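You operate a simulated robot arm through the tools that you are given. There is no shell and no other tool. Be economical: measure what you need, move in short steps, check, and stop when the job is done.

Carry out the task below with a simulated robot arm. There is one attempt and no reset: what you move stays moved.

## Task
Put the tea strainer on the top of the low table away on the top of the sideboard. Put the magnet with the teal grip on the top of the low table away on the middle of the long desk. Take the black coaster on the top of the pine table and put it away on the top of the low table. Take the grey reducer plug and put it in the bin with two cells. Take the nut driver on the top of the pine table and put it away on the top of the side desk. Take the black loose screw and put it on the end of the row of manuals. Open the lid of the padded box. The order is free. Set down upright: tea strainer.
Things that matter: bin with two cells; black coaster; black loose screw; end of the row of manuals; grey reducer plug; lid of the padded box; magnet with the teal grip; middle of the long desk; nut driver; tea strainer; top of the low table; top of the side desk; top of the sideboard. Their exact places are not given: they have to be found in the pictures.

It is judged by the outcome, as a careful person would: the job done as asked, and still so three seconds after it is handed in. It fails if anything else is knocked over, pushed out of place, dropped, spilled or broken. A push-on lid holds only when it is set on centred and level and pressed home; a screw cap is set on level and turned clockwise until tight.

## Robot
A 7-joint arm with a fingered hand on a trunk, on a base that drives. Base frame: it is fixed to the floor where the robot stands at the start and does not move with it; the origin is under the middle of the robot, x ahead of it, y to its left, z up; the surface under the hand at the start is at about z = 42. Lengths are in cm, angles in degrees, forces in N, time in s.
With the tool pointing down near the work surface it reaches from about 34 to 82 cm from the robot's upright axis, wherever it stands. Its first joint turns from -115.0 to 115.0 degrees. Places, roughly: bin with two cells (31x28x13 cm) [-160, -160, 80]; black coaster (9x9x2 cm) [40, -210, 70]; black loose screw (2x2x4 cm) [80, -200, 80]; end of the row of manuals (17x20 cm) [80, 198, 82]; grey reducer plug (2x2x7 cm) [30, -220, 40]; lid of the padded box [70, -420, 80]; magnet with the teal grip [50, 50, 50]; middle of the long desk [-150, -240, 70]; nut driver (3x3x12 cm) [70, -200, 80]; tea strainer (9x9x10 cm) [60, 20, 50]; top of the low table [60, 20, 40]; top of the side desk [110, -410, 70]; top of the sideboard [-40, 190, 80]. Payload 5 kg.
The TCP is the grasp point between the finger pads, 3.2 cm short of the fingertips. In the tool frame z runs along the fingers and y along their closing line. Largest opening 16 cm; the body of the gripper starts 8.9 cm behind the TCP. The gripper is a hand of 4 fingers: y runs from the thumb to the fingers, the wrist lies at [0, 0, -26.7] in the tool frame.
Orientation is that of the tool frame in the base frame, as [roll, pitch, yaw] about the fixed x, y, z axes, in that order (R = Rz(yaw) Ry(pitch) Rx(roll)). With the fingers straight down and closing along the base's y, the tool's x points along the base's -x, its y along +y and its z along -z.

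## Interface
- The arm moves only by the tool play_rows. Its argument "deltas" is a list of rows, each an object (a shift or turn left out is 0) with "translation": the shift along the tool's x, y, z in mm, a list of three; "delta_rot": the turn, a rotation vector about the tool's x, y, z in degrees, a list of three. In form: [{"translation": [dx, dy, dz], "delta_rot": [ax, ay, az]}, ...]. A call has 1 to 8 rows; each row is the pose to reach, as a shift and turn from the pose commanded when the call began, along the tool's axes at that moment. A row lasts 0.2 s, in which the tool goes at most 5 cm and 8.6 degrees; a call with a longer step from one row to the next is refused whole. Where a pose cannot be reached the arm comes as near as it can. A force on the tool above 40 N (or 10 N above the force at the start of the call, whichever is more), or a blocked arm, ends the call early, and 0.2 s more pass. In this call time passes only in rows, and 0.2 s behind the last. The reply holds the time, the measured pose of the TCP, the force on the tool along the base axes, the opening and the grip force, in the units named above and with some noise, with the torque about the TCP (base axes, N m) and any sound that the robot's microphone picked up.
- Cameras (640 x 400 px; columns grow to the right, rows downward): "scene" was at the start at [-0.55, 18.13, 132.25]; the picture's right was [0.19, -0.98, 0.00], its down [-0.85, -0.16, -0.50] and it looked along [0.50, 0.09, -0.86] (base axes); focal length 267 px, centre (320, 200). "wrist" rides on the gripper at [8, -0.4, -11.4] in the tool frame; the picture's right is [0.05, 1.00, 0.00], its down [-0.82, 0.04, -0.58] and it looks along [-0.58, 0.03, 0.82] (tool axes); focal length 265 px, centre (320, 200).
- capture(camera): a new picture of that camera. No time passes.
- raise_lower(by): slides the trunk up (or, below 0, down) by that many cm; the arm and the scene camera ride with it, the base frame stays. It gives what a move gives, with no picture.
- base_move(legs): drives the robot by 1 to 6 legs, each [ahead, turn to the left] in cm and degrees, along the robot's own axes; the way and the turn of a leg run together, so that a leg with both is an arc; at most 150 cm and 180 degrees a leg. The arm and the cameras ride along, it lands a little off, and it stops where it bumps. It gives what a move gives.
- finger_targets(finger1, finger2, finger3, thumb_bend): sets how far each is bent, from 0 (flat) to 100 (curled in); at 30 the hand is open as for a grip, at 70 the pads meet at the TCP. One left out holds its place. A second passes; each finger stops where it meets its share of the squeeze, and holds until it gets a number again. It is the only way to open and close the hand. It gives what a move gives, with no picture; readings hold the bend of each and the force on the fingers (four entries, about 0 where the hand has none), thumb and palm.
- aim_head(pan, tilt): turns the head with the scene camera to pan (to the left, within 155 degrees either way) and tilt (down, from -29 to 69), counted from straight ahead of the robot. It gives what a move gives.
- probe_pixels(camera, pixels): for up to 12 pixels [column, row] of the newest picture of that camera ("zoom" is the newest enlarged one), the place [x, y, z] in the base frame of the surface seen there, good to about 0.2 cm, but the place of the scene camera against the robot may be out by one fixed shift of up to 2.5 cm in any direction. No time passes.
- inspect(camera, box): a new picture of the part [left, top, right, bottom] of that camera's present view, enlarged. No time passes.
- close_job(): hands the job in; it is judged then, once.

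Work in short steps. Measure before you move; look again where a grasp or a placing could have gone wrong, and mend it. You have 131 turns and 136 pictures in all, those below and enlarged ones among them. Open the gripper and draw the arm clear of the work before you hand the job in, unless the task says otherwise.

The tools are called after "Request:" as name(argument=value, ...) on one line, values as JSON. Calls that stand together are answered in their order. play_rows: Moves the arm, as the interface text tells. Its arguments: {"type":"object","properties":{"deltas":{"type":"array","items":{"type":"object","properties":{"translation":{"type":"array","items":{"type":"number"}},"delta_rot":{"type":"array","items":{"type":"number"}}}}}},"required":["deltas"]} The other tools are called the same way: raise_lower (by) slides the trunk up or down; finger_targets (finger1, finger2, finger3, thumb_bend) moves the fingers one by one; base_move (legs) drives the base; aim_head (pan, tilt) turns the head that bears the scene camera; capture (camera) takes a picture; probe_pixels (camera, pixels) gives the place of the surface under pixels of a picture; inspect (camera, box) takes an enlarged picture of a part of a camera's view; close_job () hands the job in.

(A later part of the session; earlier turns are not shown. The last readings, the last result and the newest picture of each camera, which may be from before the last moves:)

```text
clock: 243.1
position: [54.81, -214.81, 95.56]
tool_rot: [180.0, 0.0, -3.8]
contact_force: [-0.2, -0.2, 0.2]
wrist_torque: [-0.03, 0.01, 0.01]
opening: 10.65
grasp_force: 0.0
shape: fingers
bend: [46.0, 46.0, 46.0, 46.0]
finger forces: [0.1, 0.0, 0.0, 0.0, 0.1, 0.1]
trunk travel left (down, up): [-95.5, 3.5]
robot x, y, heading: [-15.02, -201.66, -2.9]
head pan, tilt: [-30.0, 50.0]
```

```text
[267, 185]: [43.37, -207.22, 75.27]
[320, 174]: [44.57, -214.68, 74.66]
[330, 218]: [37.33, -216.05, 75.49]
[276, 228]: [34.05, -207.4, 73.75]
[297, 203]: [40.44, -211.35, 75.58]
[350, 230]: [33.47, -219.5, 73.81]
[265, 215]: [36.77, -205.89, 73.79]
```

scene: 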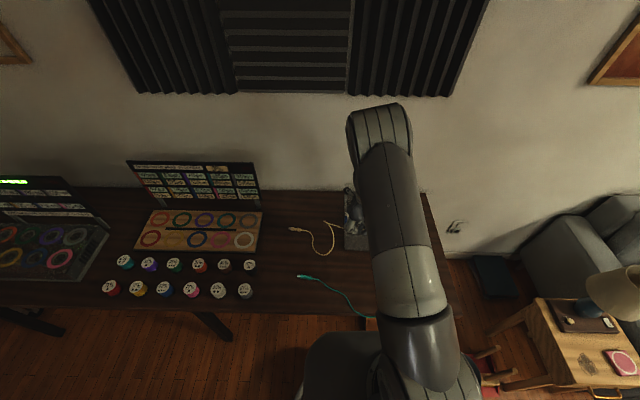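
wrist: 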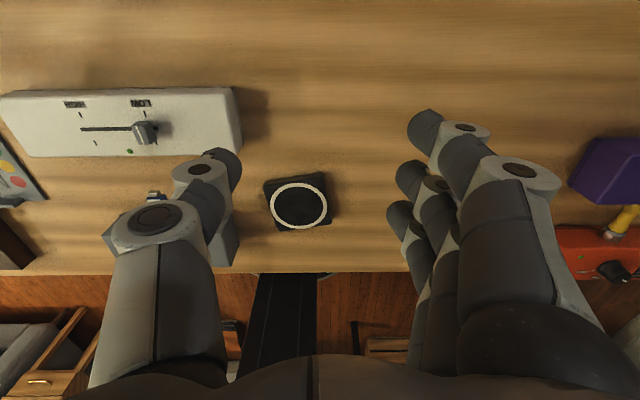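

Coaster centre (40.4,-211.4), turned ~10°. I align, lower to z 78 and close on its sides.

Request:
play_rows(deltas=[{"translation": [-37, -6, 20], "delta_rot": [0, 0, -7]}, {"translation": [-73, -12, 50], "delta_rot": [0, 0, -13.8]}, {"translation": [-110, -18, 75], "delta_rot": [0, 0, -13.8]}, {"translation": [-146, -24, 100], "delta_rot": [0, 0, -13.8]}, {"translation": [-146, -24, 140], "delta_rot": [0, 0, -13.8]}, {"translation": [-146, -24, 165], "delta_rot": [0, 0, -13.8]}, {"translation": [-146, -24, 176], "delta_rot": [0, 0, -13.8]}])

Request:
finger_targets(finger1=62, finger2=62, finger3=62, thumb_bend=62)

Request:
play_rows(deltas=[{"translation": [0, 0, -20]}, {"translation": [0, 0, -50]}])

Request:
capture(camera="wrist")

```text
clock: 244.7
position: [40.26, -211.41, 78.04]
tool_rot: [-180.0, 0.0, 10.0]
contact_force: [0.1, -0.5, -0.7]
wrist_torque: [0.02, 0.02, 0.01]
opening: 10.67
grasp_force: 0.1
shape: fingers
bend: [46.0, 46.0, 46.0, 46.0]
finger forces: [0.0, 0.0, 0.0, 0.0, 0.1, 0.0]
trunk travel left (down, up): [-95.5, 3.5]
robot x, y, heading: [-15.46, -201.94, -2.6]
head pan, tilt: [-30.0, 50.0]
```

```text
clock: 245.7
position: [40.29, -211.3, 78.06]
tool_rot: [180.0, 0.0, 9.9]
contact_force: [-0.8, -0.5, 0.4]
wrist_torque: [-0.08, 0.01, -0.01]
opening: 9.54
grasp_force: 20.6
shape: fingers
bend: [50.0, 50.0, 51.0, 53.0]
finger forces: [7.3, 7.1, 7.0, 0.0, 19.7, 0.1]
trunk travel left (down, up): [-95.5, 3.5]
robot x, y, heading: [-15.31, -201.78, -2.5]
head pan, tilt: [-30.0, 50.0]
```

```text
clock: 246.3
position: [40.36, -211.46, 83.06]
tool_rot: [179.8, 0.2, 9.9]
contact_force: [0.0, 0.3, -1.0]
wrist_torque: [0.03, -0.03, 0.01]
opening: 9.52
grasp_force: 19.7
shape: fingers
bend: [50.0, 50.0, 51.0, 53.0]
finger forces: [6.6, 6.6, 6.4, 0.0, 19.6, 0.0]
trunk travel left (down, up): [-95.5, 3.5]
robot x, y, heading: [-15.31, -201.73, -2.5]
head pan, tilt: [-30.0, 50.0]
```

```text
30 pictures are left
```

wrist: 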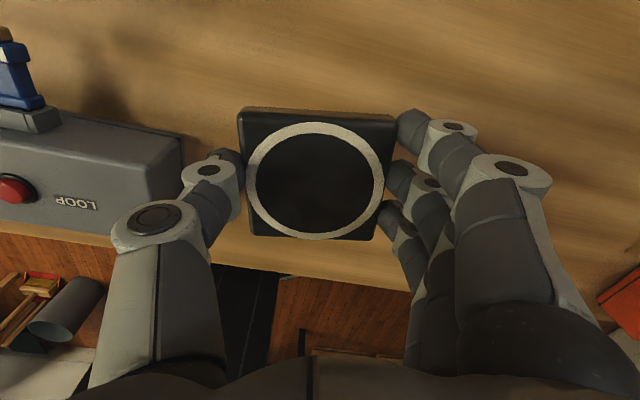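

The coaster is held level with 20 N. I raise it and drive to the low table, stopping at about (0,38).

Request:
play_rows(deltas=[{"translation": [0, 0, -45]}, {"translation": [0, 0, -90]}, {"translation": [0, 0, -130]}])

Request:
base_move(legs=[[0, 89], [150, 0], [90, 0], [0, -86.5]])

Request:
raise_lower(by=-40)

Request:
capture(camera="wrist")

```text
clock: 247.1
position: [39.99, -211.45, 96.08]
tool_rot: [180.0, -0.1, 10.0]
contact_force: [-0.5, -0.5, -1.2]
wrist_torque: [0.0, -0.05, 0.02]
opening: 9.52
grasp_force: 20.0
shape: fingers
bend: [50.0, 50.0, 51.0, 53.0]
finger forces: [6.5, 6.5, 6.5, 0.0, 19.5, 0.1]
trunk travel left (down, up): [-95.5, 3.5]
robot x, y, heading: [-15.61, -201.93, -2.4]
head pan, tilt: [-30.0, 50.0]
```

```text
clock: 266.3
position: [54.82, 30.01, 95.95]
tool_rot: [-180.0, 0.0, 12.9]
contact_force: [0.2, -0.3, -1.2]
wrist_torque: [-0.01, -0.02, 0.0]
opening: 9.49
grasp_force: 18.8
shape: fingers
bend: [50.0, 50.0, 51.0, 53.0]
finger forces: [6.3, 6.3, 6.2, 0.0, 19.0, 0.0]
trunk travel left (down, up): [-95.5, 3.5]
robot x, y, heading: [-0.91, 36.79, 0.5]
head pan, tilt: [-30.0, 50.0]
```

```text
clock: 270.2
position: [55.03, 29.93, 55.94]
tool_rot: [-180.0, 0.0, 12.9]
contact_force: [-1.2, -0.4, -0.8]
wrist_torque: [-0.02, -0.02, -0.03]
opening: 9.49
grasp_force: 18.6
shape: fingers
bend: [50.0, 50.0, 51.0, 53.0]
finger forces: [6.3, 6.3, 6.3, 0.0, 19.0, 0.1]
trunk travel left (down, up): [-55.5, 43.5]
robot x, y, heading: [-1.52, 36.54, 0.5]
head pan, tilt: [-30.0, 50.0]
```

```text
29 pictures are left
```

wrist: 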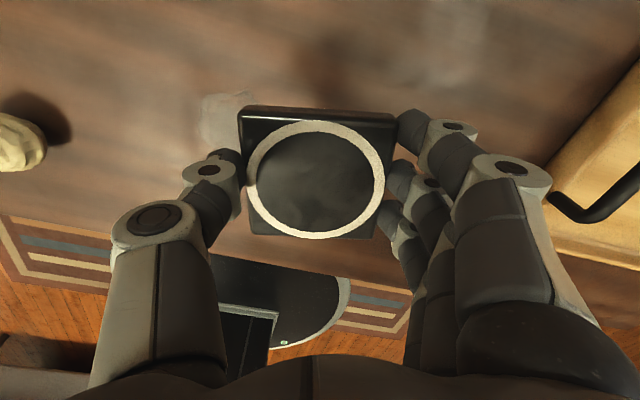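

Free spot at (58,31). I lower to z 46.3, release and rise.

Request:
play_rows(deltas=[{"translation": [31, -3, 30]}, {"translation": [31, -3, 65]}, {"translation": [31, -3, 88]}, {"translation": [31, -3, 96]}])

Request:
finger_targets(finger1=44, finger2=44, finger3=44, thumb_bend=44)

Request:
play_rows(deltas=[{"translation": [0, 0, -45]}, {"translation": [0, 0, -90]}, {"translation": [0, 0, -130]}])

Request:
capture(camera="wrist")

```text
clock: 271.2
position: [57.79, 30.81, 46.49]
tool_rot: [180.0, 0.0, 13.1]
contact_force: [-0.8, 1.0, -0.7]
wrist_torque: [-0.02, 0.0, 0.0]
opening: 9.51
grasp_force: 18.8
shape: fingers
bend: [50.0, 50.0, 51.0, 53.0]
finger forces: [6.2, 6.3, 6.3, 0.0, 18.9, 0.0]
trunk travel left (down, up): [-55.5, 43.5]
robot x, y, heading: [-1.38, 36.61, 0.3]
head pan, tilt: [-30.0, 50.0]
```

```text
clock: 272.2
position: [57.76, 30.79, 46.38]
tool_rot: [179.9, 0.0, 12.9]
contact_force: [-0.4, 0.0, 0.1]
wrist_torque: [-0.01, 0.0, -0.01]
opening: 11.44
grasp_force: 0.1
shape: fingers
bend: [44.0, 44.0, 44.0, 44.0]
finger forces: [0.0, 0.1, 0.0, 0.0, 0.0, 0.1]
trunk travel left (down, up): [-55.5, 43.5]
robot x, y, heading: [-1.13, 36.65, 0.2]
head pan, tilt: [-30.0, 50.0]
```

```text
clock: 273.0
position: [57.77, 31.0, 59.48]
tool_rot: [179.8, 0.1, 12.9]
contact_force: [0.7, -1.0, 1.1]
wrist_torque: [0.02, 0.0, -0.03]
opening: 11.45
grasp_force: 0.0
shape: fingers
bend: [44.0, 44.0, 44.0, 44.0]
finger forces: [0.0, 0.0, 0.0, 0.1, 0.0, 0.0]
trunk travel left (down, up): [-55.5, 43.5]
robot x, y, heading: [-1.29, 36.96, 0.3]
head pan, tilt: [-30.0, 50.0]
```

```text
28 pictures are left
```

wrist: 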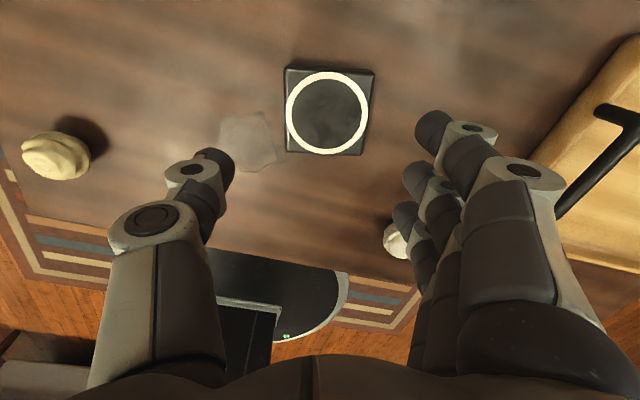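

Coaster rests on the low table. Now I raise the trunk and drive round to the far side of the pine table for the screw and nut driver.

Request:
raise_lower(by=40)

Request:
base_move(legs=[[0, -85.2], [122.5, 0], [0, 84.9], [118, 0]])

Request:
base_move(legs=[[0, -90], [115, 0], [0, -90]])

Request:
capture(camera="wrist")

```text
clock: 276.8
position: [57.86, 31.05, 99.48]
tool_rot: [-180.0, -0.1, 12.9]
contact_force: [-0.5, -0.2, 1.2]
wrist_torque: [-0.02, -0.01, -0.01]
opening: 11.46
grasp_force: 0.1
shape: fingers
bend: [44.0, 44.0, 44.0, 44.0]
finger forces: [0.0, 0.1, 0.0, 0.1, 0.0, 0.1]
trunk travel left (down, up): [-95.5, 3.5]
robot x, y, heading: [-1.37, 36.52, 0.7]
head pan, tilt: [-30.0, 50.0]
```

```text
clock: 283.8
position: [3.37, -72.21, 99.32]
tool_rot: [-179.6, 0.2, -70.9]
contact_force: [-1.0, 0.0, -0.3]
wrist_torque: [0.03, -0.12, -0.01]
opening: 11.5
grasp_force: 0.0
shape: fingers
bend: [44.0, 44.0, 44.0, 44.0]
finger forces: [0.1, 0.0, 0.1, 0.1, 0.0, 0.0]
trunk travel left (down, up): [-95.5, 3.5]
robot x, y, heading: [2.5, -12.76, -75.9]
head pan, tilt: [-30.0, 50.0]
stopped in leg 2: the robot was blocked; the commanded pose is now the measured one
```

```text
clock: 291.4
position: [-123.06, -27.49, 99.45]
tool_rot: [-179.7, 0.0, -162.7]
contact_force: [0.5, 0.4, 0.1]
wrist_torque: [-0.05, 0.06, -0.03]
opening: 11.51
grasp_force: 0.0
shape: fingers
bend: [44.0, 44.0, 44.0, 44.0]
finger forces: [0.1, 0.1, 0.0, 0.1, 0.0, 0.0]
trunk travel left (down, up): [-95.5, 3.5]
robot x, y, heading: [-64.2, -28.48, -168.4]
head pan, tilt: [-30.0, 50.0]
stopped in leg 2: the robot was blocked; the commanded pose is now the measured one
```

```text
27 pictures are left
```

wrist: 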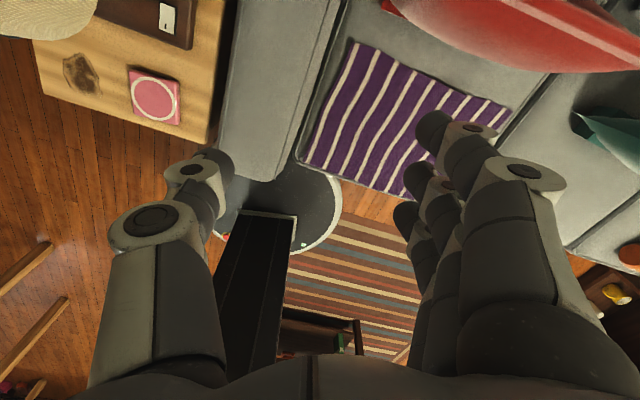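

The base was blocked by the low table's corner and then by the sofa arm. I back out and take a wider route.

Request:
base_move(legs=[[-22, 0], [0, 88.4], [64, 0], [0, 80], [150, 0], [16, 0]])

Request:
aim_head(pan=45, tilt=50)

Request:
capture(camera="scene")

```text
clock: 311.4
position: [189.45, -88.81, 99.25]
tool_rot: [-179.7, 0.1, 8.2]
contact_force: [0.1, -0.5, 0.4]
wrist_torque: [0.03, 0.08, -0.01]
opening: 11.51
grasp_force: 0.2
shape: fingers
bend: [44.0, 44.0, 44.0, 44.0]
finger forces: [0.0, 0.0, 0.0, 0.0, 0.0, 0.0]
trunk travel left (down, up): [-95.5, 3.5]
robot x, y, heading: [131.05, -78.27, 2.6]
head pan, tilt: [-30.0, 50.0]
```

```text
clock: 312.8
position: [189.27, -88.8, 99.4]
tool_rot: [-179.7, 0.0, 8.2]
contact_force: [-0.2, 0.1, 0.6]
wrist_torque: [-0.01, -0.01, 0.0]
opening: 11.53
grasp_force: 0.0
shape: fingers
bend: [44.0, 44.0, 44.0, 44.0]
finger forces: [0.0, 0.1, 0.0, 0.0, 0.0, 0.0]
trunk travel left (down, up): [-95.5, 3.5]
robot x, y, heading: [130.96, -78.26, 2.3]
head pan, tilt: [45.0, 50.0]
```

```text
26 pictures are left
```

scene: 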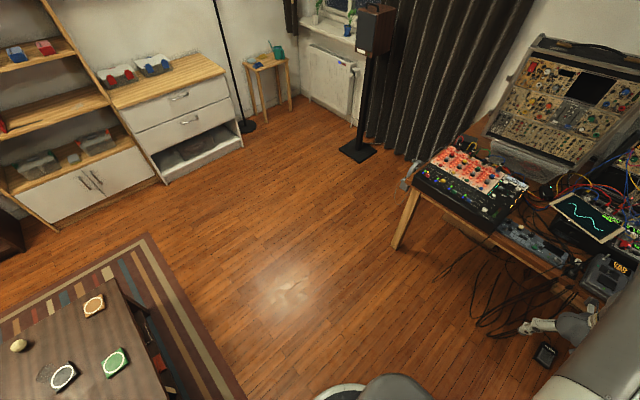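

The route is free. I turn right, drive to y≈-200 and turn to face the pine table.

Request:
base_move(legs=[[0, -92.4], [121, 0], [0, -90]])

Request:
capture(camera="wrist")

```text
clock: 326.5
position: [73.17, -186.56, 99.24]
tool_rot: [-179.7, 0.0, -172.6]
contact_force: [0.2, 0.8, -0.8]
wrist_torque: [0.02, 0.0, -0.02]
opening: 11.5
grasp_force: 0.1
shape: fingers
bend: [44.0, 44.0, 44.0, 44.0]
finger forces: [0.0, 0.1, 0.0, 0.0, 0.0, 0.0]
trunk travel left (down, up): [-95.5, 3.5]
robot x, y, heading: [131.59, -197.82, -178.1]
head pan, tilt: [45.0, 50.0]
```

```text
25 pictures are left
```

wrist: 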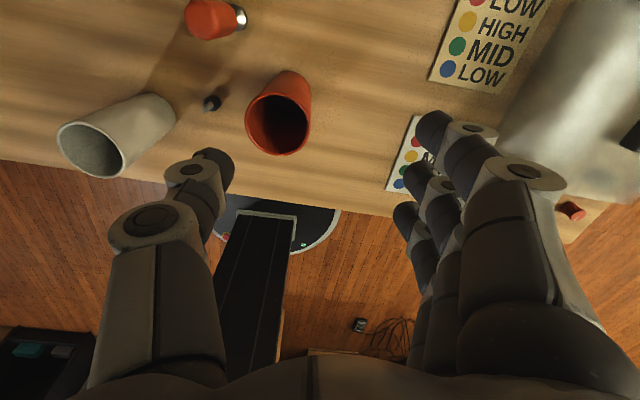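

Nut driver at (215,18), screw at (212,103), mugs beside. I probe them.

Request:
probe_pixels(camera="wrist", pixels=[[198, 18], [215, 18], [228, 18], [240, 18], [210, 104], [216, 100], [205, 108], [225, 110], [270, 100], [120, 120], [300, 80], [160, 100]])

Request:
inspect(camera="wrist", box=[160, 0, 320, 130])

```text
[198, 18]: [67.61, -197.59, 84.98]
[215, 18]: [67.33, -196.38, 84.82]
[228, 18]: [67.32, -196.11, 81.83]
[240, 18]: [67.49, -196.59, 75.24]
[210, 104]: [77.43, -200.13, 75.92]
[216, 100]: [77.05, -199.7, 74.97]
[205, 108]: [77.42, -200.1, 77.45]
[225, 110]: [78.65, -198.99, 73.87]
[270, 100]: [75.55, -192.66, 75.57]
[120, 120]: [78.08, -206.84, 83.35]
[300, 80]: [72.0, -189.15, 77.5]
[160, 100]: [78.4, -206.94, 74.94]
```

```text
3.08 times, centred on (240, 65) of wrist
```

zoom: 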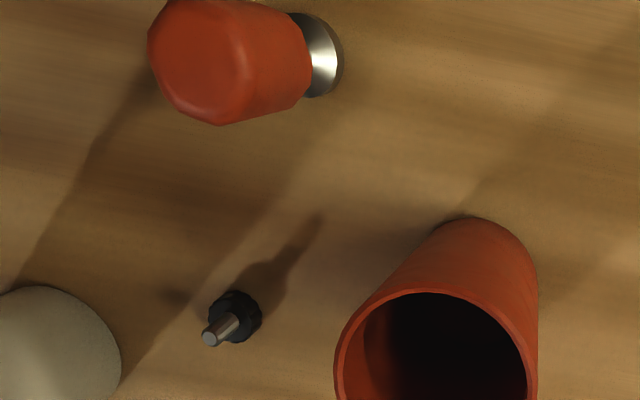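

Nut driver stands at (67.4,-197.0), top z 85. I turn the hand to close along x, come down to z≈81.5 and grip its handle.

Request:
play_rows(deltas=[{"translation": [9, -12, 0], "delta_rot": [0, 0, -8.3]}, {"translation": [18, -24, 0], "delta_rot": [0, 0, -16.6]}, {"translation": [27, -36, 0], "delta_rot": [0, 0, -24.9]}, {"translation": [36, -48, 0], "delta_rot": [0, 0, -33.2]}, {"translation": [45, -60, 0], "delta_rot": [0, 0, -41.5]}, {"translation": [54, -72, 0], "delta_rot": [0, 0, -49.8]}, {"translation": [63, -84, 0], "delta_rot": [0, 0, -58.1]}, {"translation": [71, -96, 0], "delta_rot": [0, 0, -66.3]}])

Request:
play_rows(deltas=[{"delta_rot": [0, 0, -8.3]}, {"delta_rot": [0, 0, -16.3]}])

Request:
capture(camera="wrist")

```text
clock: 328.3
position: [67.47, -197.04, 99.41]
tool_rot: [-179.8, -0.2, -106.1]
contact_force: [-0.6, -0.3, 0.1]
wrist_torque: [0.0, -0.03, 0.0]
opening: 11.54
grasp_force: 0.1
shape: fingers
bend: [44.0, 44.0, 44.0, 44.0]
finger forces: [0.0, 0.0, 0.0, 0.0, 0.0, 0.0]
trunk travel left (down, up): [-95.5, 3.5]
robot x, y, heading: [131.35, -197.65, -178.0]
head pan, tilt: [45.0, 50.0]
```

```text
clock: 328.9
position: [67.48, -197.19, 99.42]
tool_rot: [-180.0, -0.2, -89.9]
contact_force: [0.5, -0.4, -0.2]
wrist_torque: [0.02, -0.02, -0.01]
opening: 11.55
grasp_force: 0.1
shape: fingers
bend: [44.0, 44.0, 44.0, 44.0]
finger forces: [0.1, 0.0, 0.1, 0.1, 0.0, 0.1]
trunk travel left (down, up): [-95.5, 3.5]
robot x, y, heading: [130.94, -197.31, -178.1]
head pan, tilt: [45.0, 50.0]
```

```text
23 pictures are left
```

wrist: 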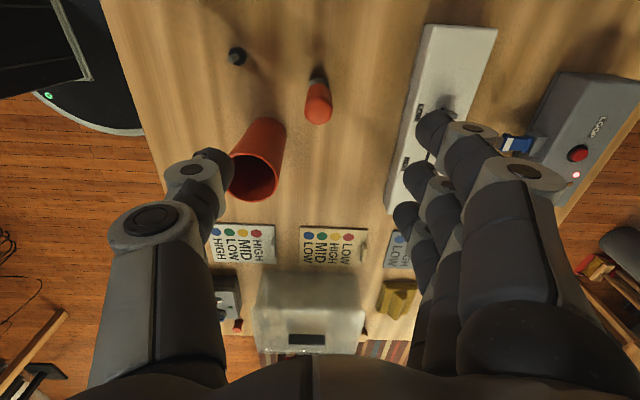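

Nut driver (318,105) is lined up. I lower and grip.

Request:
play_rows(deltas=[{"translation": [0, 0, 45]}, {"translation": [0, 0, 90]}, {"translation": [0, 0, 135]}, {"translation": [0, 0, 165]}, {"translation": [0, 0, 179]}])

Request:
finger_targets(finger1=74, finger2=74, finger3=74, thumb_bend=74)

Request:
play_rows(deltas=[{"translation": [0, 0, -45]}, {"translation": [0, 0, -90]}, {"translation": [0, 0, -135]}, {"translation": [0, 0, -170]}])

Request:
capture(camera="wrist")

```text
clock: 330.1
position: [67.47, -197.21, 81.61]
tool_rot: [-179.9, -0.2, -90.0]
contact_force: [-0.3, 0.6, 0.1]
wrist_torque: [-0.03, -0.02, 0.02]
opening: 11.5
grasp_force: 0.1
shape: fingers
bend: [44.0, 44.0, 44.0, 44.0]
finger forces: [0.0, 0.0, 0.0, 0.0, 0.0, 0.0]
trunk travel left (down, up): [-95.5, 3.5]
robot x, y, heading: [131.54, -197.57, -178.0]
head pan, tilt: [45.0, 50.0]
```

```text
clock: 331.1
position: [67.41, -197.19, 81.56]
tool_rot: [-179.9, -0.3, -90.1]
contact_force: [-0.1, -0.2, 0.1]
wrist_torque: [-0.01, 0.0, -0.01]
opening: 1.97
grasp_force: 8.0
shape: fingers
bend: [74.0, 61.0, 74.0, 71.0]
finger forces: [0.1, 8.8, 0.1, 0.0, 8.5, 0.1]
trunk travel left (down, up): [-95.5, 3.5]
robot x, y, heading: [131.36, -197.65, -178.2]
head pan, tilt: [45.0, 50.0]
```

```text
clock: 332.1
position: [67.39, -197.12, 98.6]
tool_rot: [-179.8, -0.3, -90.1]
contact_force: [-0.4, 0.1, -0.6]
wrist_torque: [0.01, -0.01, 0.05]
opening: 1.96
grasp_force: 9.0
shape: fingers
bend: [74.0, 61.0, 74.0, 71.0]
finger forces: [0.1, 8.6, 0.1, 0.0, 8.5, 0.0]
trunk travel left (down, up): [-95.5, 3.5]
robot x, y, heading: [130.88, -197.36, -178.1]
head pan, tilt: [45.0, 50.0]
```

```text
22 pictures are left
```

wrist: 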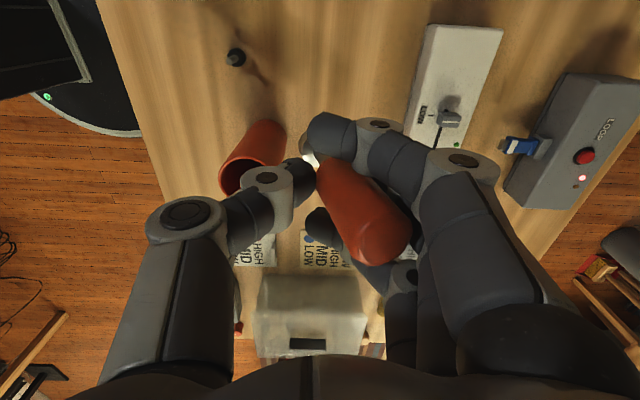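

Nut driver is held between thumb and finger 2. I turn to -y and drive toward the side desk.

Request:
base_move(legs=[[0, 88], [120, 0]])

Request:
aim_head(pan=-15, tilt=45)

Request:
capture(camera="scene")

```text
clock: 342.0
position: [134.68, -381.11, 98.57]
tool_rot: [-179.8, -0.2, 0.1]
contact_force: [-0.7, -0.7, -1.0]
wrist_torque: [0.03, 0.01, -0.03]
opening: 1.93
grasp_force: 8.3
shape: fingers
bend: [74.0, 61.0, 74.0, 71.0]
finger forces: [0.0, 8.2, 0.1, 0.0, 8.0, 0.0]
trunk travel left (down, up): [-95.5, 3.5]
robot x, y, heading: [134.87, -317.04, -87.9]
head pan, tilt: [45.0, 50.0]
```

```text
clock: 343.3
position: [134.62, -381.04, 98.49]
tool_rot: [-179.9, -0.4, 0.1]
contact_force: [-0.6, 0.2, -1.0]
wrist_torque: [0.04, 0.0, -0.02]
opening: 1.94
grasp_force: 7.8
shape: fingers
bend: [74.0, 61.0, 74.0, 71.0]
finger forces: [0.0, 8.4, 0.1, 0.0, 8.0, 0.0]
trunk travel left (down, up): [-95.5, 3.5]
robot x, y, heading: [134.96, -317.0, -88.0]
head pan, tilt: [-15.0, 45.0]
```

```text
21 pictures are left
```

scene: 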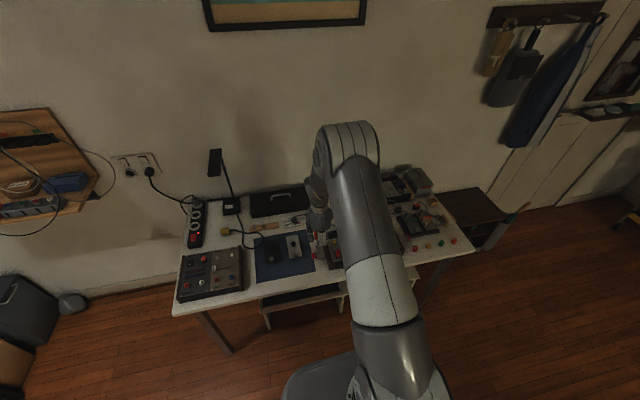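

I zoom on the desk top for a free spot and the padded box.

Request:
inspect(camera="scene", box=[165, 140, 485, 320])

Request:
probe_pixels(camera="scene", pixels=[[440, 225], [415, 180], [280, 200], [235, 235], [245, 280], [175, 305], [330, 265], [405, 240], [455, 255], [280, 230], [300, 265], [215, 232]])

```text
2.00 times, centred on (325, 230) of scene
```

zoom: 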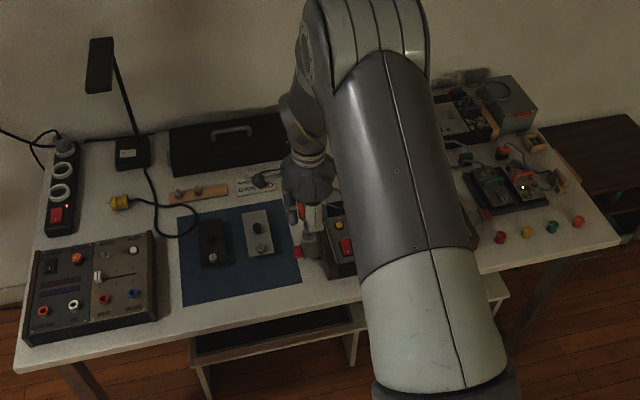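

```text
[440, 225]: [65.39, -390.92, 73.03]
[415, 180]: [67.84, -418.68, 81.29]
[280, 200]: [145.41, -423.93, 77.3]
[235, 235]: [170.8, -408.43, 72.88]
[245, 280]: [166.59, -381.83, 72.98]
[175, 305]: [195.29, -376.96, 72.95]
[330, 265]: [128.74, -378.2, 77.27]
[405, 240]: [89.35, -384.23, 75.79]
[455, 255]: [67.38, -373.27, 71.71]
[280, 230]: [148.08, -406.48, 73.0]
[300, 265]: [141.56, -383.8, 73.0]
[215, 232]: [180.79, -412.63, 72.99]
```

Padded box is the grey one at (68,-419). Free strip on the desk front around (147,-372). I move the nut driver above it and look.

Request:
play_rows(deltas=[{"translation": [31, -23, 0]}, {"translation": [62, -46, 0]}, {"translation": [93, -69, 0]}, {"translation": [123, -90, 0]}, {"translation": [123, -90, 40]}, {"translation": [123, -90, 80]}])

Request:
capture(camera="wrist")

```text
clock: 344.7
position: [147.15, -371.89, 90.77]
tool_rot: [-179.9, -0.3, 0.1]
contact_force: [-0.4, 0.5, -0.9]
wrist_torque: [0.0, 0.02, -0.02]
opening: 1.95
grasp_force: 7.9
shape: fingers
bend: [74.0, 61.0, 74.0, 71.0]
finger forces: [0.0, 8.2, 0.0, 0.1, 8.1, 0.0]
trunk travel left (down, up): [-95.5, 3.5]
robot x, y, heading: [134.97, -317.23, -87.9]
head pan, tilt: [-15.0, 45.0]
```

```text
19 pictures are left
```

wrist: 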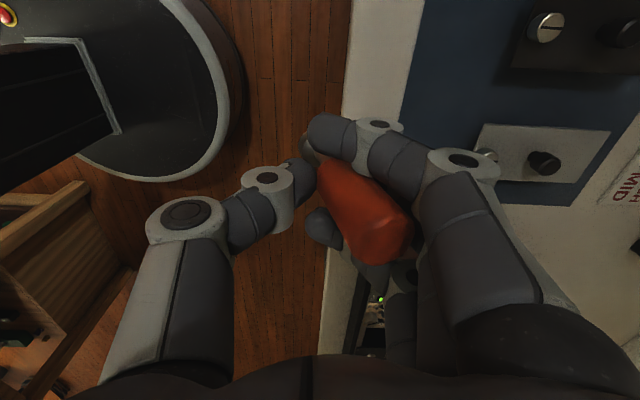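

I probe desk edge, mat edge and the pedal fronts.

Request:
probe_pixels(camera="wrist", pixels=[[350, 60], [410, 60], [440, 70], [480, 145], [515, 60], [370, 30], [445, 120]])

```text
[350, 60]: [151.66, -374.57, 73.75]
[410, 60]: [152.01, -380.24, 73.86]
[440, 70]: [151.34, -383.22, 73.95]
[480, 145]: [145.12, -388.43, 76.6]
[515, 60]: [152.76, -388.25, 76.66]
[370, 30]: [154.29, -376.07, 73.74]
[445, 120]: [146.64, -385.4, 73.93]
```

Free depth is y -374…-388. I lower at (150,-378.5) until the tip touches, then release.

Request:
play_rows(deltas=[{"translation": [29, 33, 0]}, {"translation": [29, 66, 30]}, {"translation": [29, 66, 65]}, {"translation": [29, 66, 85]}, {"translation": [29, 66, 95]}, {"translation": [29, 66, 105]}, {"translation": [29, 66, 115]}])

Request:
finger_targets(finger1=66, finger2=58, finger3=66, thumb_bend=62)

Request:
finger_targets(finger1=48, finger2=48, finger3=48, thumb_bend=48)

Request:
play_rows(deltas=[{"translation": [0, 0, -45]}, {"translation": [0, 0, -90]}, {"translation": [0, 0, -135]}, {"translation": [0, 0, -170]}])

Request:
capture(camera="wrist")

```text
clock: 346.3
position: [149.84, -378.65, 79.11]
tool_rot: [-179.9, -0.3, 0.1]
contact_force: [0.4, 0.7, 3.0]
wrist_torque: [-0.05, 0.01, -0.01]
opening: 1.66
grasp_force: 2.7
shape: fingers
bend: [74.0, 66.0, 74.0, 74.0]
finger forces: [0.2, 2.4, 0.1, 0.1, 3.6, 0.0]
trunk travel left (down, up): [-95.5, 3.5]
robot x, y, heading: [135.32, -317.13, -88.2]
head pan, tilt: [-15.0, 45.0]
```

```text
clock: 347.3
position: [149.92, -378.55, 79.23]
tool_rot: [-179.9, -0.4, 0.1]
contact_force: [-0.5, -0.1, 0.7]
wrist_torque: [0.03, -0.03, 0.01]
opening: 4.04
grasp_force: 0.1
shape: fingers
bend: [66.0, 57.0, 66.0, 62.0]
finger forces: [0.0, 0.0, 0.0, 0.1, 0.1, 0.0]
trunk travel left (down, up): [-95.5, 3.5]
robot x, y, heading: [135.02, -316.89, -87.9]
head pan, tilt: [-15.0, 45.0]
```

```text
clock: 348.3
position: [149.88, -378.56, 79.13]
tool_rot: [-179.9, -0.3, 0.1]
contact_force: [0.9, 0.1, 0.1]
wrist_torque: [0.02, 0.01, -0.02]
opening: 9.86
grasp_force: 0.0
shape: fingers
bend: [48.0, 48.0, 48.0, 48.0]
finger forces: [0.0, 0.1, 0.0, 0.0, 0.1, 0.0]
trunk travel left (down, up): [-95.5, 3.5]
robot x, y, heading: [134.83, -317.59, -87.9]
head pan, tilt: [-15.0, 45.0]
```

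```text
clock: 349.3
position: [149.87, -378.45, 96.27]
tool_rot: [-179.9, -0.3, 0.1]
contact_force: [1.5, 0.1, -0.1]
wrist_torque: [0.01, -0.02, 0.03]
opening: 9.85
grasp_force: 0.0
shape: fingers
bend: [48.0, 48.0, 48.0, 48.0]
finger forces: [0.1, 0.1, 0.0, 0.1, 0.1, 0.0]
trunk travel left (down, up): [-95.5, 3.5]
robot x, y, heading: [134.94, -317.0, -88.1]
head pan, tilt: [-15.0, 45.0]
```

```text
18 pictures are left
```

wrist: 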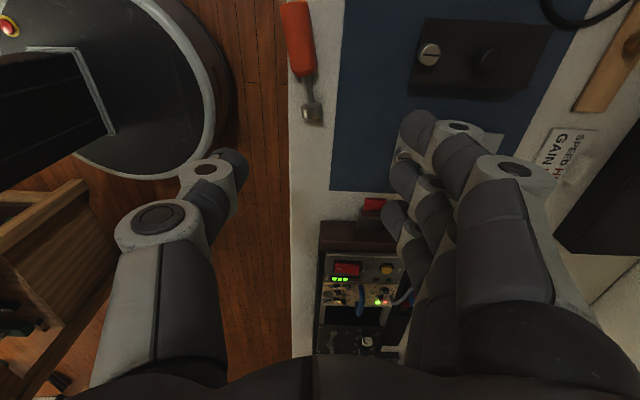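

The nut driver lies on the desk. Now the lid: I drive sideways to face the padded box and look.

Request:
base_move(legs=[[0, -90], [55, 0], [0, 88], [10, 0]])

Request:
capture(camera="wrist")

Request:
inspect(camera="scene", box=[220, 120, 480, 300])

```text
clock: 360.7
position: [95.22, -391.89, 96.17]
tool_rot: [-179.8, -0.2, -0.2]
contact_force: [0.7, 0.1, -0.2]
wrist_torque: [0.02, 0.0, -0.02]
opening: 9.85
grasp_force: 0.0
shape: fingers
bend: [48.0, 48.0, 48.0, 48.0]
finger forces: [0.0, 0.1, 0.1, 0.1, 0.1, 0.0]
trunk travel left (down, up): [-95.5, 3.5]
robot x, y, heading: [80.77, -330.28, -88.4]
head pan, tilt: [-15.0, 45.0]
```

```text
17 pictures are left
```

wrist: 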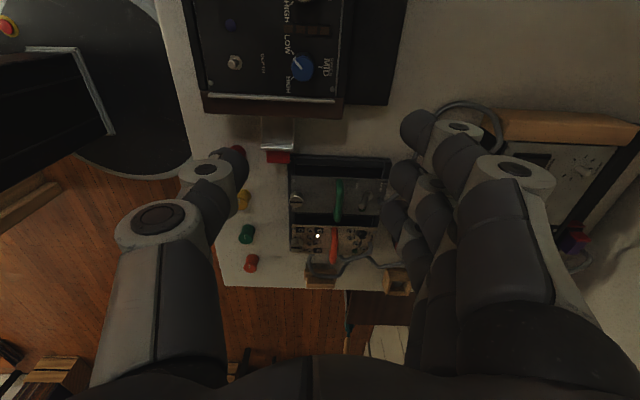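

```text
2.22 times, centred on (350, 210) of scene
```

zoom: 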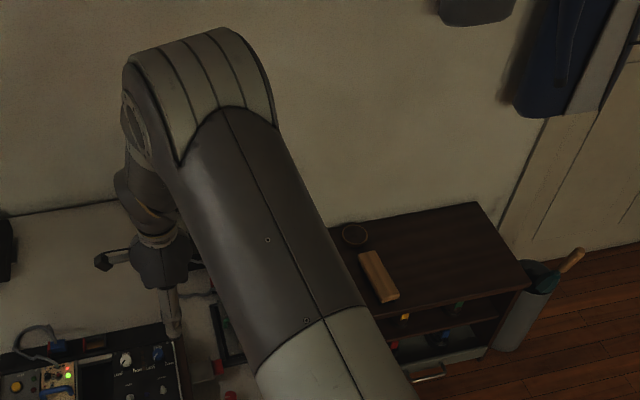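

The arm hides the box. I swing the arm left and look at the box with the head.

Request:
base_move(legs=[[0, 35]])

Request:
aim_head(pan=-42, tilt=45)

Request:
inspect(camera="scene", box=[220, 100, 420, 250])

```text
clock: 362.8
position: [127.64, -372.64, 96.19]
tool_rot: [-179.9, -0.2, 34.6]
contact_force: [0.9, 0.4, 0.1]
wrist_torque: [-0.06, 0.03, 0.01]
opening: 9.84
grasp_force: 0.1
shape: fingers
bend: [48.0, 48.0, 48.0, 48.0]
finger forces: [0.1, 0.0, 0.0, 0.0, 0.1, 0.0]
trunk travel left (down, up): [-95.5, 3.5]
robot x, y, heading: [81.06, -330.57, -53.5]
head pan, tilt: [-15.0, 45.0]
```

```text
clock: 363.7
position: [127.63, -372.57, 96.3]
tool_rot: [-179.9, -0.3, 34.4]
contact_force: [-0.3, -0.5, 0.5]
wrist_torque: [0.02, 0.02, -0.02]
opening: 9.84
grasp_force: 0.0
shape: fingers
bend: [48.0, 48.0, 48.0, 48.0]
finger forces: [0.0, 0.0, 0.1, 0.0, 0.1, 0.0]
trunk travel left (down, up): [-95.5, 3.5]
robot x, y, heading: [80.56, -330.37, -53.7]
head pan, tilt: [-42.0, 45.0]
```

```text
2.67 times, centred on (320, 175) of scene
```

zoom: 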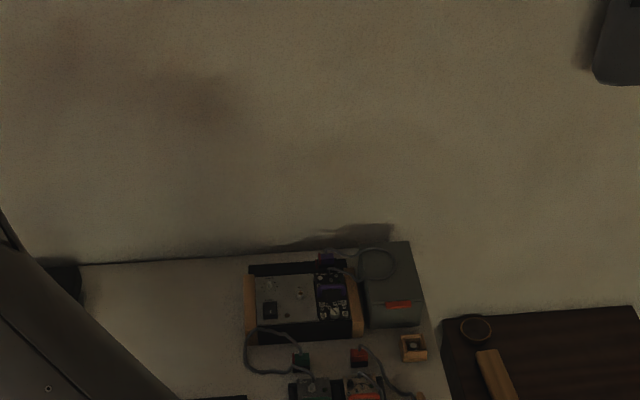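

The padded box shows with a red pull tab at (400,303). I probe the lid and tab.

Request:
probe_pixels(camera="zoom", pixels=[[400, 304], [388, 305], [411, 302], [400, 290], [370, 300], [420, 295], [405, 245], [395, 320], [375, 275], [360, 265], [400, 310]])

Request:
inspect(camera="scene", box=[330, 180, 400, 240])

```text
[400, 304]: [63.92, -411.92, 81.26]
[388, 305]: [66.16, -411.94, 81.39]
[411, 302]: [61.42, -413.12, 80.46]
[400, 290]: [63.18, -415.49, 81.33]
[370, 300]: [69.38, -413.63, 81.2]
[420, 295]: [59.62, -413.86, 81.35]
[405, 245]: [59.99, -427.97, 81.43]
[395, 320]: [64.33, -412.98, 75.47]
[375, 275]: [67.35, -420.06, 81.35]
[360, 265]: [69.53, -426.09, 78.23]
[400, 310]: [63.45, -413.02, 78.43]
```

```text
6.67 times, centred on (365, 210) of scene
```

zoom: 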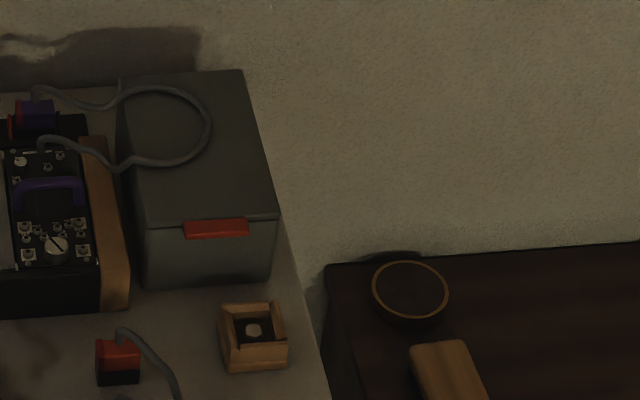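

The lid is x 59–70, y -413…-428, with the tab at (64,-412.3), z≈82. I plan to lift it with the thumb from below: turn back, level the hand forward (tilt -80°) in front of the tab with the thumb at 40.

Request:
base_move(legs=[[0, -35]])

Request:
finger_targets(finger1=20, finger2=20, finger3=20, thumb_bend=42)

Request:
play_rows(deltas=[{"translation": [-38, 8, 0], "delta_rot": [-8, 0, 0]}, {"translation": [-76, 16, 0], "delta_rot": [-16, 0, 0]}, {"translation": [-114, 24, 0], "delta_rot": [-24, 0, 0]}, {"translation": [-152, 32, 0], "delta_rot": [-32, 0, 0]}, {"translation": [-190, 40, 10], "delta_rot": [-40, 0, 0]}, {"translation": [-228, 50, 20], "delta_rot": [-48, 0, 0]}, {"translation": [-268, 60, 30], "delta_rot": [-56, 0, 0]}, {"translation": [-307, 70, 36], "delta_rot": [-64, 0, 0]}])

Request:
play_rows(deltas=[{"delta_rot": [-8, 0, 0]}, {"delta_rot": [-16, 0, 0]}])

Request:
capture(camera="wrist")

```text
clock: 365.8
position: [94.85, -391.86, 96.1]
tool_rot: [-180.0, -0.2, -0.4]
contact_force: [0.1, -0.1, 0.5]
wrist_torque: [0.0, 0.0, 0.01]
opening: 9.82
grasp_force: 0.1
shape: fingers
bend: [48.0, 48.0, 48.0, 48.0]
finger forces: [0.0, 0.1, 0.0, 0.1, 0.0, 0.1]
trunk travel left (down, up): [-95.5, 3.5]
robot x, y, heading: [81.05, -330.26, -88.7]
head pan, tilt: [-42.0, 45.0]
```

```text
clock: 366.8
position: [94.99, -391.81, 96.15]
tool_rot: [-179.9, -0.3, -0.4]
contact_force: [-1.5, -0.2, -0.6]
wrist_torque: [-0.02, -0.01, -0.04]
opening: 15.94
grasp_force: 0.2
shape: fingers
bend: [20.0, 20.0, 20.0, 42.0]
finger forces: [0.0, 0.0, 0.0, 0.1, 0.0, 0.0]
trunk travel left (down, up): [-95.5, 3.5]
robot x, y, heading: [80.52, -330.66, -88.5]
head pan, tilt: [-42.0, 45.0]
```

```text
clock: 368.6
position: [63.8, -398.76, 92.34]
tool_rot: [116.0, -0.4, -0.5]
contact_force: [0.1, -0.9, 0.0]
wrist_torque: [-0.03, 0.01, 0.0]
opening: 15.94
grasp_force: 0.1
shape: fingers
bend: [20.0, 20.0, 20.0, 42.0]
finger forces: [0.0, 0.0, 0.0, 0.0, 0.0, 0.0]
trunk travel left (down, up): [-95.5, 3.5]
robot x, y, heading: [80.79, -330.11, -88.9]
head pan, tilt: [-42.0, 45.0]
```

```text
clock: 369.1
position: [64.06, -398.69, 92.41]
tool_rot: [100.1, -0.3, -0.5]
contact_force: [-0.3, -0.1, -0.4]
wrist_torque: [0.04, 0.01, -0.05]
opening: 15.97
grasp_force: 0.0
shape: fingers
bend: [20.0, 20.0, 20.0, 42.0]
finger forces: [0.1, 0.0, 0.1, 0.0, 0.1, 0.0]
trunk travel left (down, up): [-95.5, 3.5]
robot x, y, heading: [80.45, -330.31, -88.3]
head pan, tilt: [-42.0, 45.0]
```

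```text
13 pictures are left
```

wrist: 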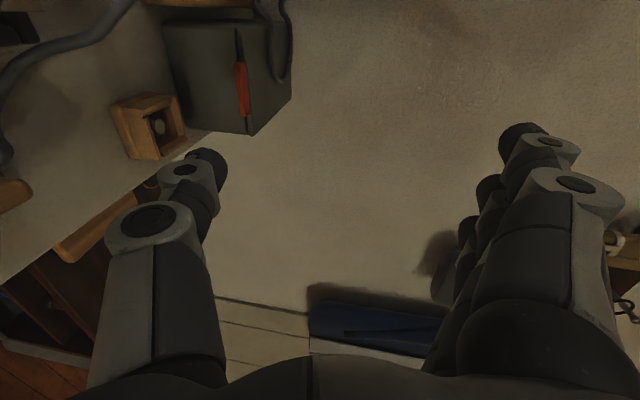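

Box and red tab at (241,85) are in view, thumb tip at (212,165). I probe them.

Request:
probe_pixels(camera="wrist", pixels=[[241, 70], [242, 88], [246, 108], [225, 90], [215, 158], [205, 165], [190, 170], [212, 60], [155, 100]])

```text
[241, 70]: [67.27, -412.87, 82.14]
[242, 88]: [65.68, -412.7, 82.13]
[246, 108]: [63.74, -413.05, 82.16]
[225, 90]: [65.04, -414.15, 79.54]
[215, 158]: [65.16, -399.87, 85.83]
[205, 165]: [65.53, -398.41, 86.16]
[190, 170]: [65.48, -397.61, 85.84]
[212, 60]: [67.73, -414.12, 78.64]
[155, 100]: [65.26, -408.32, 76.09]
```

Tab centre x 65.3, y -412.8, z 82.1. I lower the thumb below tab height, push in under it and start lifting along the hinge arc.

Request:
play_rows(deltas=[{"translation": [12, -26, 5]}, {"translation": [12, -51, 9]}, {"translation": [12, -43, 50]}, {"translation": [12, -36, 90]}, {"translation": [12, -29.5, 130]}])

Request:
play_rows(deltas=[{"translation": [0, 23, 0]}, {"translation": [0, 47, 0]}, {"translation": [0, 70, 6]}, {"translation": [0, 92, 13]}])

Request:
capture(camera="wrist")

```text
clock: 370.4
position: [65.3, -410.94, 87.09]
tool_rot: [100.1, -0.2, -0.5]
contact_force: [0.2, -0.8, -0.7]
wrist_torque: [0.02, 0.01, -0.02]
opening: 15.97
grasp_force: 0.0
shape: fingers
bend: [20.0, 20.0, 20.0, 42.0]
finger forces: [0.1, 0.1, 0.0, 0.1, 0.0, 0.1]
trunk travel left (down, up): [-95.5, 3.5]
robot x, y, heading: [81.06, -330.45, -88.4]
head pan, tilt: [-42.0, 45.0]
```

```text
clock: 371.4
position: [65.22, -413.84, 96.1]
tool_rot: [100.1, -0.3, -0.5]
contact_force: [0.3, 0.0, -0.6]
wrist_torque: [0.0, 0.02, 0.0]
opening: 16.01
grasp_force: 0.3
shape: fingers
bend: [20.0, 20.0, 20.0, 42.0]
finger forces: [0.0, 0.0, 0.1, 0.0, 0.1, 0.0]
trunk travel left (down, up): [-95.5, 3.5]
robot x, y, heading: [81.08, -330.64, -88.6]
head pan, tilt: [-42.0, 45.0]
```

```text
12 pictures are left
```

wrist: 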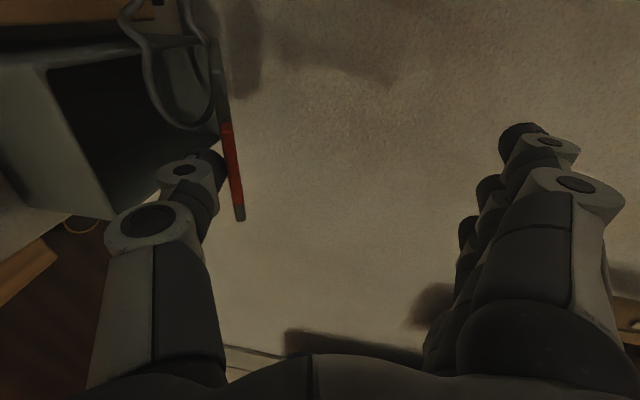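

The lid is lifting nicely on the thumb. I continue the arc past vertical.

Request:
play_rows(deltas=[{"translation": [0, 38, 27]}, {"translation": [0, 64, 60]}, {"translation": [0, 80, 98]}, {"translation": [0, 84, 135]}, {"translation": [0, 82, 160]}])

Request:
capture(camera="wrist")

```text
clock: 372.6
position: [65.02, -431.16, 101.32]
tool_rot: [100.2, -0.3, -0.6]
contact_force: [0.1, 0.5, 0.2]
wrist_torque: [0.01, 0.03, 0.0]
opening: 16.01
grasp_force: 0.1
shape: fingers
bend: [20.0, 20.0, 20.0, 42.0]
finger forces: [0.0, 0.0, 0.0, 0.0, 0.1, 0.0]
trunk travel left (down, up): [-95.5, 3.5]
robot x, y, heading: [80.5, -330.49, -88.5]
head pan, tilt: [-42.0, 45.0]
```

```text
11 pictures are left
```

wrist: 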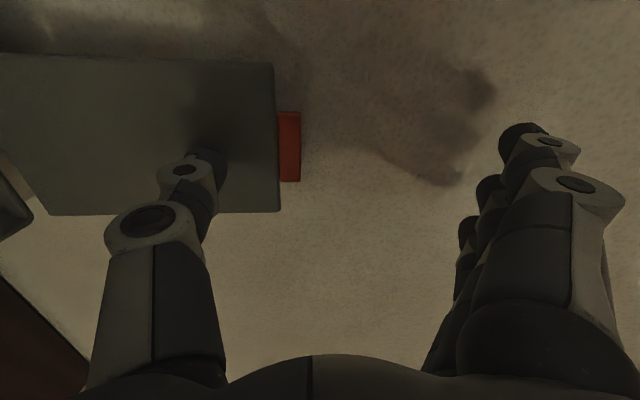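

The lid stands open past vertical. I withdraw straight back, turn the hand down, and drive back to the pine table's far side for the screw.

Request:
play_rows(deltas=[{"translation": [0, -8, -45]}, {"translation": [0, -16, -90]}, {"translation": [0, -24, -135]}, {"translation": [0, -32, -180]}, {"translation": [0, -38, -225]}, {"translation": [0, -45, -270]}, {"translation": [0, -52, -315]}, {"translation": [0, -58, -340]}])

Request:
play_rows(deltas=[{"delta_rot": [8, 0, 0]}, {"delta_rot": [16, 0, 0]}, {"delta_rot": [24, 0, 0]}, {"delta_rot": [32, 0, 0]}, {"delta_rot": [40, 0, 0]}, {"delta_rot": [48, 0, 0]}, {"delta_rot": [56, 0, 0]}, {"delta_rot": [64, 0, 0]}])

Request:
play_rows(deltas=[{"delta_rot": [8, 0, 0]}, {"delta_rot": [16, 0, 0]}])

Request:
base_move(legs=[[0, 88.5], [50, 0], [0, 90], [134, 0], [0, 90]])

Request:
finger_targets(finger1=48, finger2=48, finger3=48, thumb_bend=48)

Request:
capture(camera="wrist")

```text
clock: 374.4
position: [65.36, -396.51, 101.59]
tool_rot: [100.0, -0.3, -0.5]
contact_force: [-0.3, 0.3, 1.3]
wrist_torque: [0.0, -0.01, -0.04]
opening: 16.0
grasp_force: 0.1
shape: fingers
bend: [20.0, 20.0, 20.0, 42.0]
finger forces: [0.1, 0.0, 0.0, 0.0, 0.0, 0.1]
trunk travel left (down, up): [-95.5, 3.5]
robot x, y, heading: [80.88, -330.32, -88.6]
head pan, tilt: [-42.0, 45.0]
```

```text
clock: 376.1
position: [65.45, -396.49, 101.56]
tool_rot: [164.1, -0.3, -0.5]
contact_force: [0.5, -0.3, 0.9]
wrist_torque: [0.01, 0.02, 0.01]
opening: 16.01
grasp_force: 0.1
shape: fingers
bend: [20.0, 20.0, 20.0, 42.0]
finger forces: [0.1, 0.1, 0.0, 0.0, 0.0, 0.0]
trunk travel left (down, up): [-95.5, 3.5]
robot x, y, heading: [80.69, -330.26, -88.5]
head pan, tilt: [-42.0, 45.0]
```

```text
clock: 376.8
position: [65.36, -396.55, 101.5]
tool_rot: [-179.7, -0.3, -0.5]
contact_force: [0.2, 0.5, -0.4]
wrist_torque: [0.0, 0.02, 0.04]
opening: 16.03
grasp_force: 0.1
shape: fingers
bend: [20.0, 20.0, 20.0, 42.0]
finger forces: [0.0, 0.0, 0.0, 0.0, 0.1, 0.0]
trunk travel left (down, up): [-95.5, 3.5]
robot x, y, heading: [80.58, -330.59, -88.5]
head pan, tilt: [-42.0, 45.0]
```

```text
clock: 397.5
position: [58.25, -184.4, 101.65]
tool_rot: [-179.9, -0.3, -87.5]
contact_force: [0.0, -0.5, -0.3]
wrist_torque: [0.05, -0.04, 0.0]
opening: 16.01
grasp_force: 0.1
shape: fingers
bend: [20.0, 20.0, 20.0, 42.0]
finger forces: [0.0, 0.0, 0.1, 0.0, 0.1, 0.1]
trunk travel left (down, up): [-95.5, 3.5]
robot x, y, heading: [124.99, -196.0, -175.8]
head pan, tilt: [-42.0, 45.0]
```

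```text
clock: 398.5
position: [58.18, -184.34, 101.64]
tool_rot: [-179.9, -0.2, -87.4]
contact_force: [0.2, 0.0, -0.8]
wrist_torque: [0.0, 0.02, -0.01]
opening: 10.01
grasp_force: 0.1
shape: fingers
bend: [48.0, 48.0, 48.0, 48.0]
finger forces: [0.0, 0.0, 0.0, 0.1, 0.0, 0.0]
trunk travel left (down, up): [-95.5, 3.5]
robot x, y, heading: [125.26, -196.31, -175.3]
head pan, tilt: [-42.0, 45.0]
```

```text
10 pictures are left
```

wrist: 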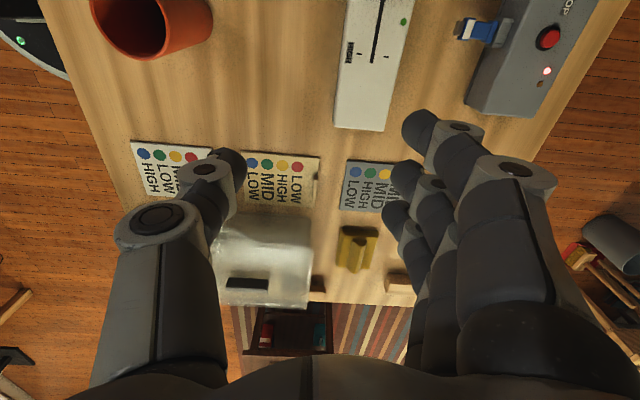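

I move above the screw at (77.35,-200.1) and look before descending between the mugs.

Request:
play_rows(deltas=[{"translation": [28, -31, 0], "delta_rot": [0, 0, 1]}, {"translation": [56, -62, 0], "delta_rot": [0, 0, 2.6]}, {"translation": [84, -93, 0], "delta_rot": [0, 0, 2.6]}, {"translation": [112, -124, 0], "delta_rot": [0, 0, 2.6]}, {"translation": [140, -155, 0], "delta_rot": [0, 0, 2.6]}, {"translation": [166, -184, 0], "delta_rot": [0, 0, 2.6]}, {"translation": [166, -184, 40], "delta_rot": [0, 0, 2.6]}])

Request:
capture(camera="wrist")

```text
clock: 400.1
position: [77.09, -199.94, 97.48]
tool_rot: [-179.8, -0.3, -90.2]
contact_force: [-0.8, 0.5, 0.6]
wrist_torque: [-0.03, -0.03, 0.0]
opening: 10.0
grasp_force: 0.0
shape: fingers
bend: [48.0, 48.0, 48.0, 48.0]
finger forces: [0.1, 0.0, 0.1, 0.0, 0.0, 0.0]
trunk travel left (down, up): [-95.5, 3.5]
robot x, y, heading: [124.94, -196.0, -175.6]
head pan, tilt: [-42.0, 45.0]
```

```text
9 pictures are left
```

wrist: 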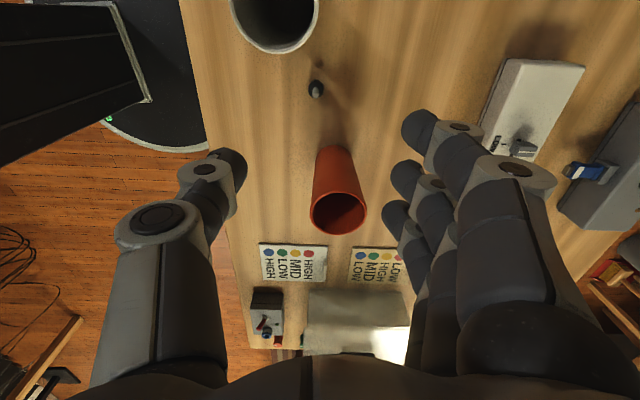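

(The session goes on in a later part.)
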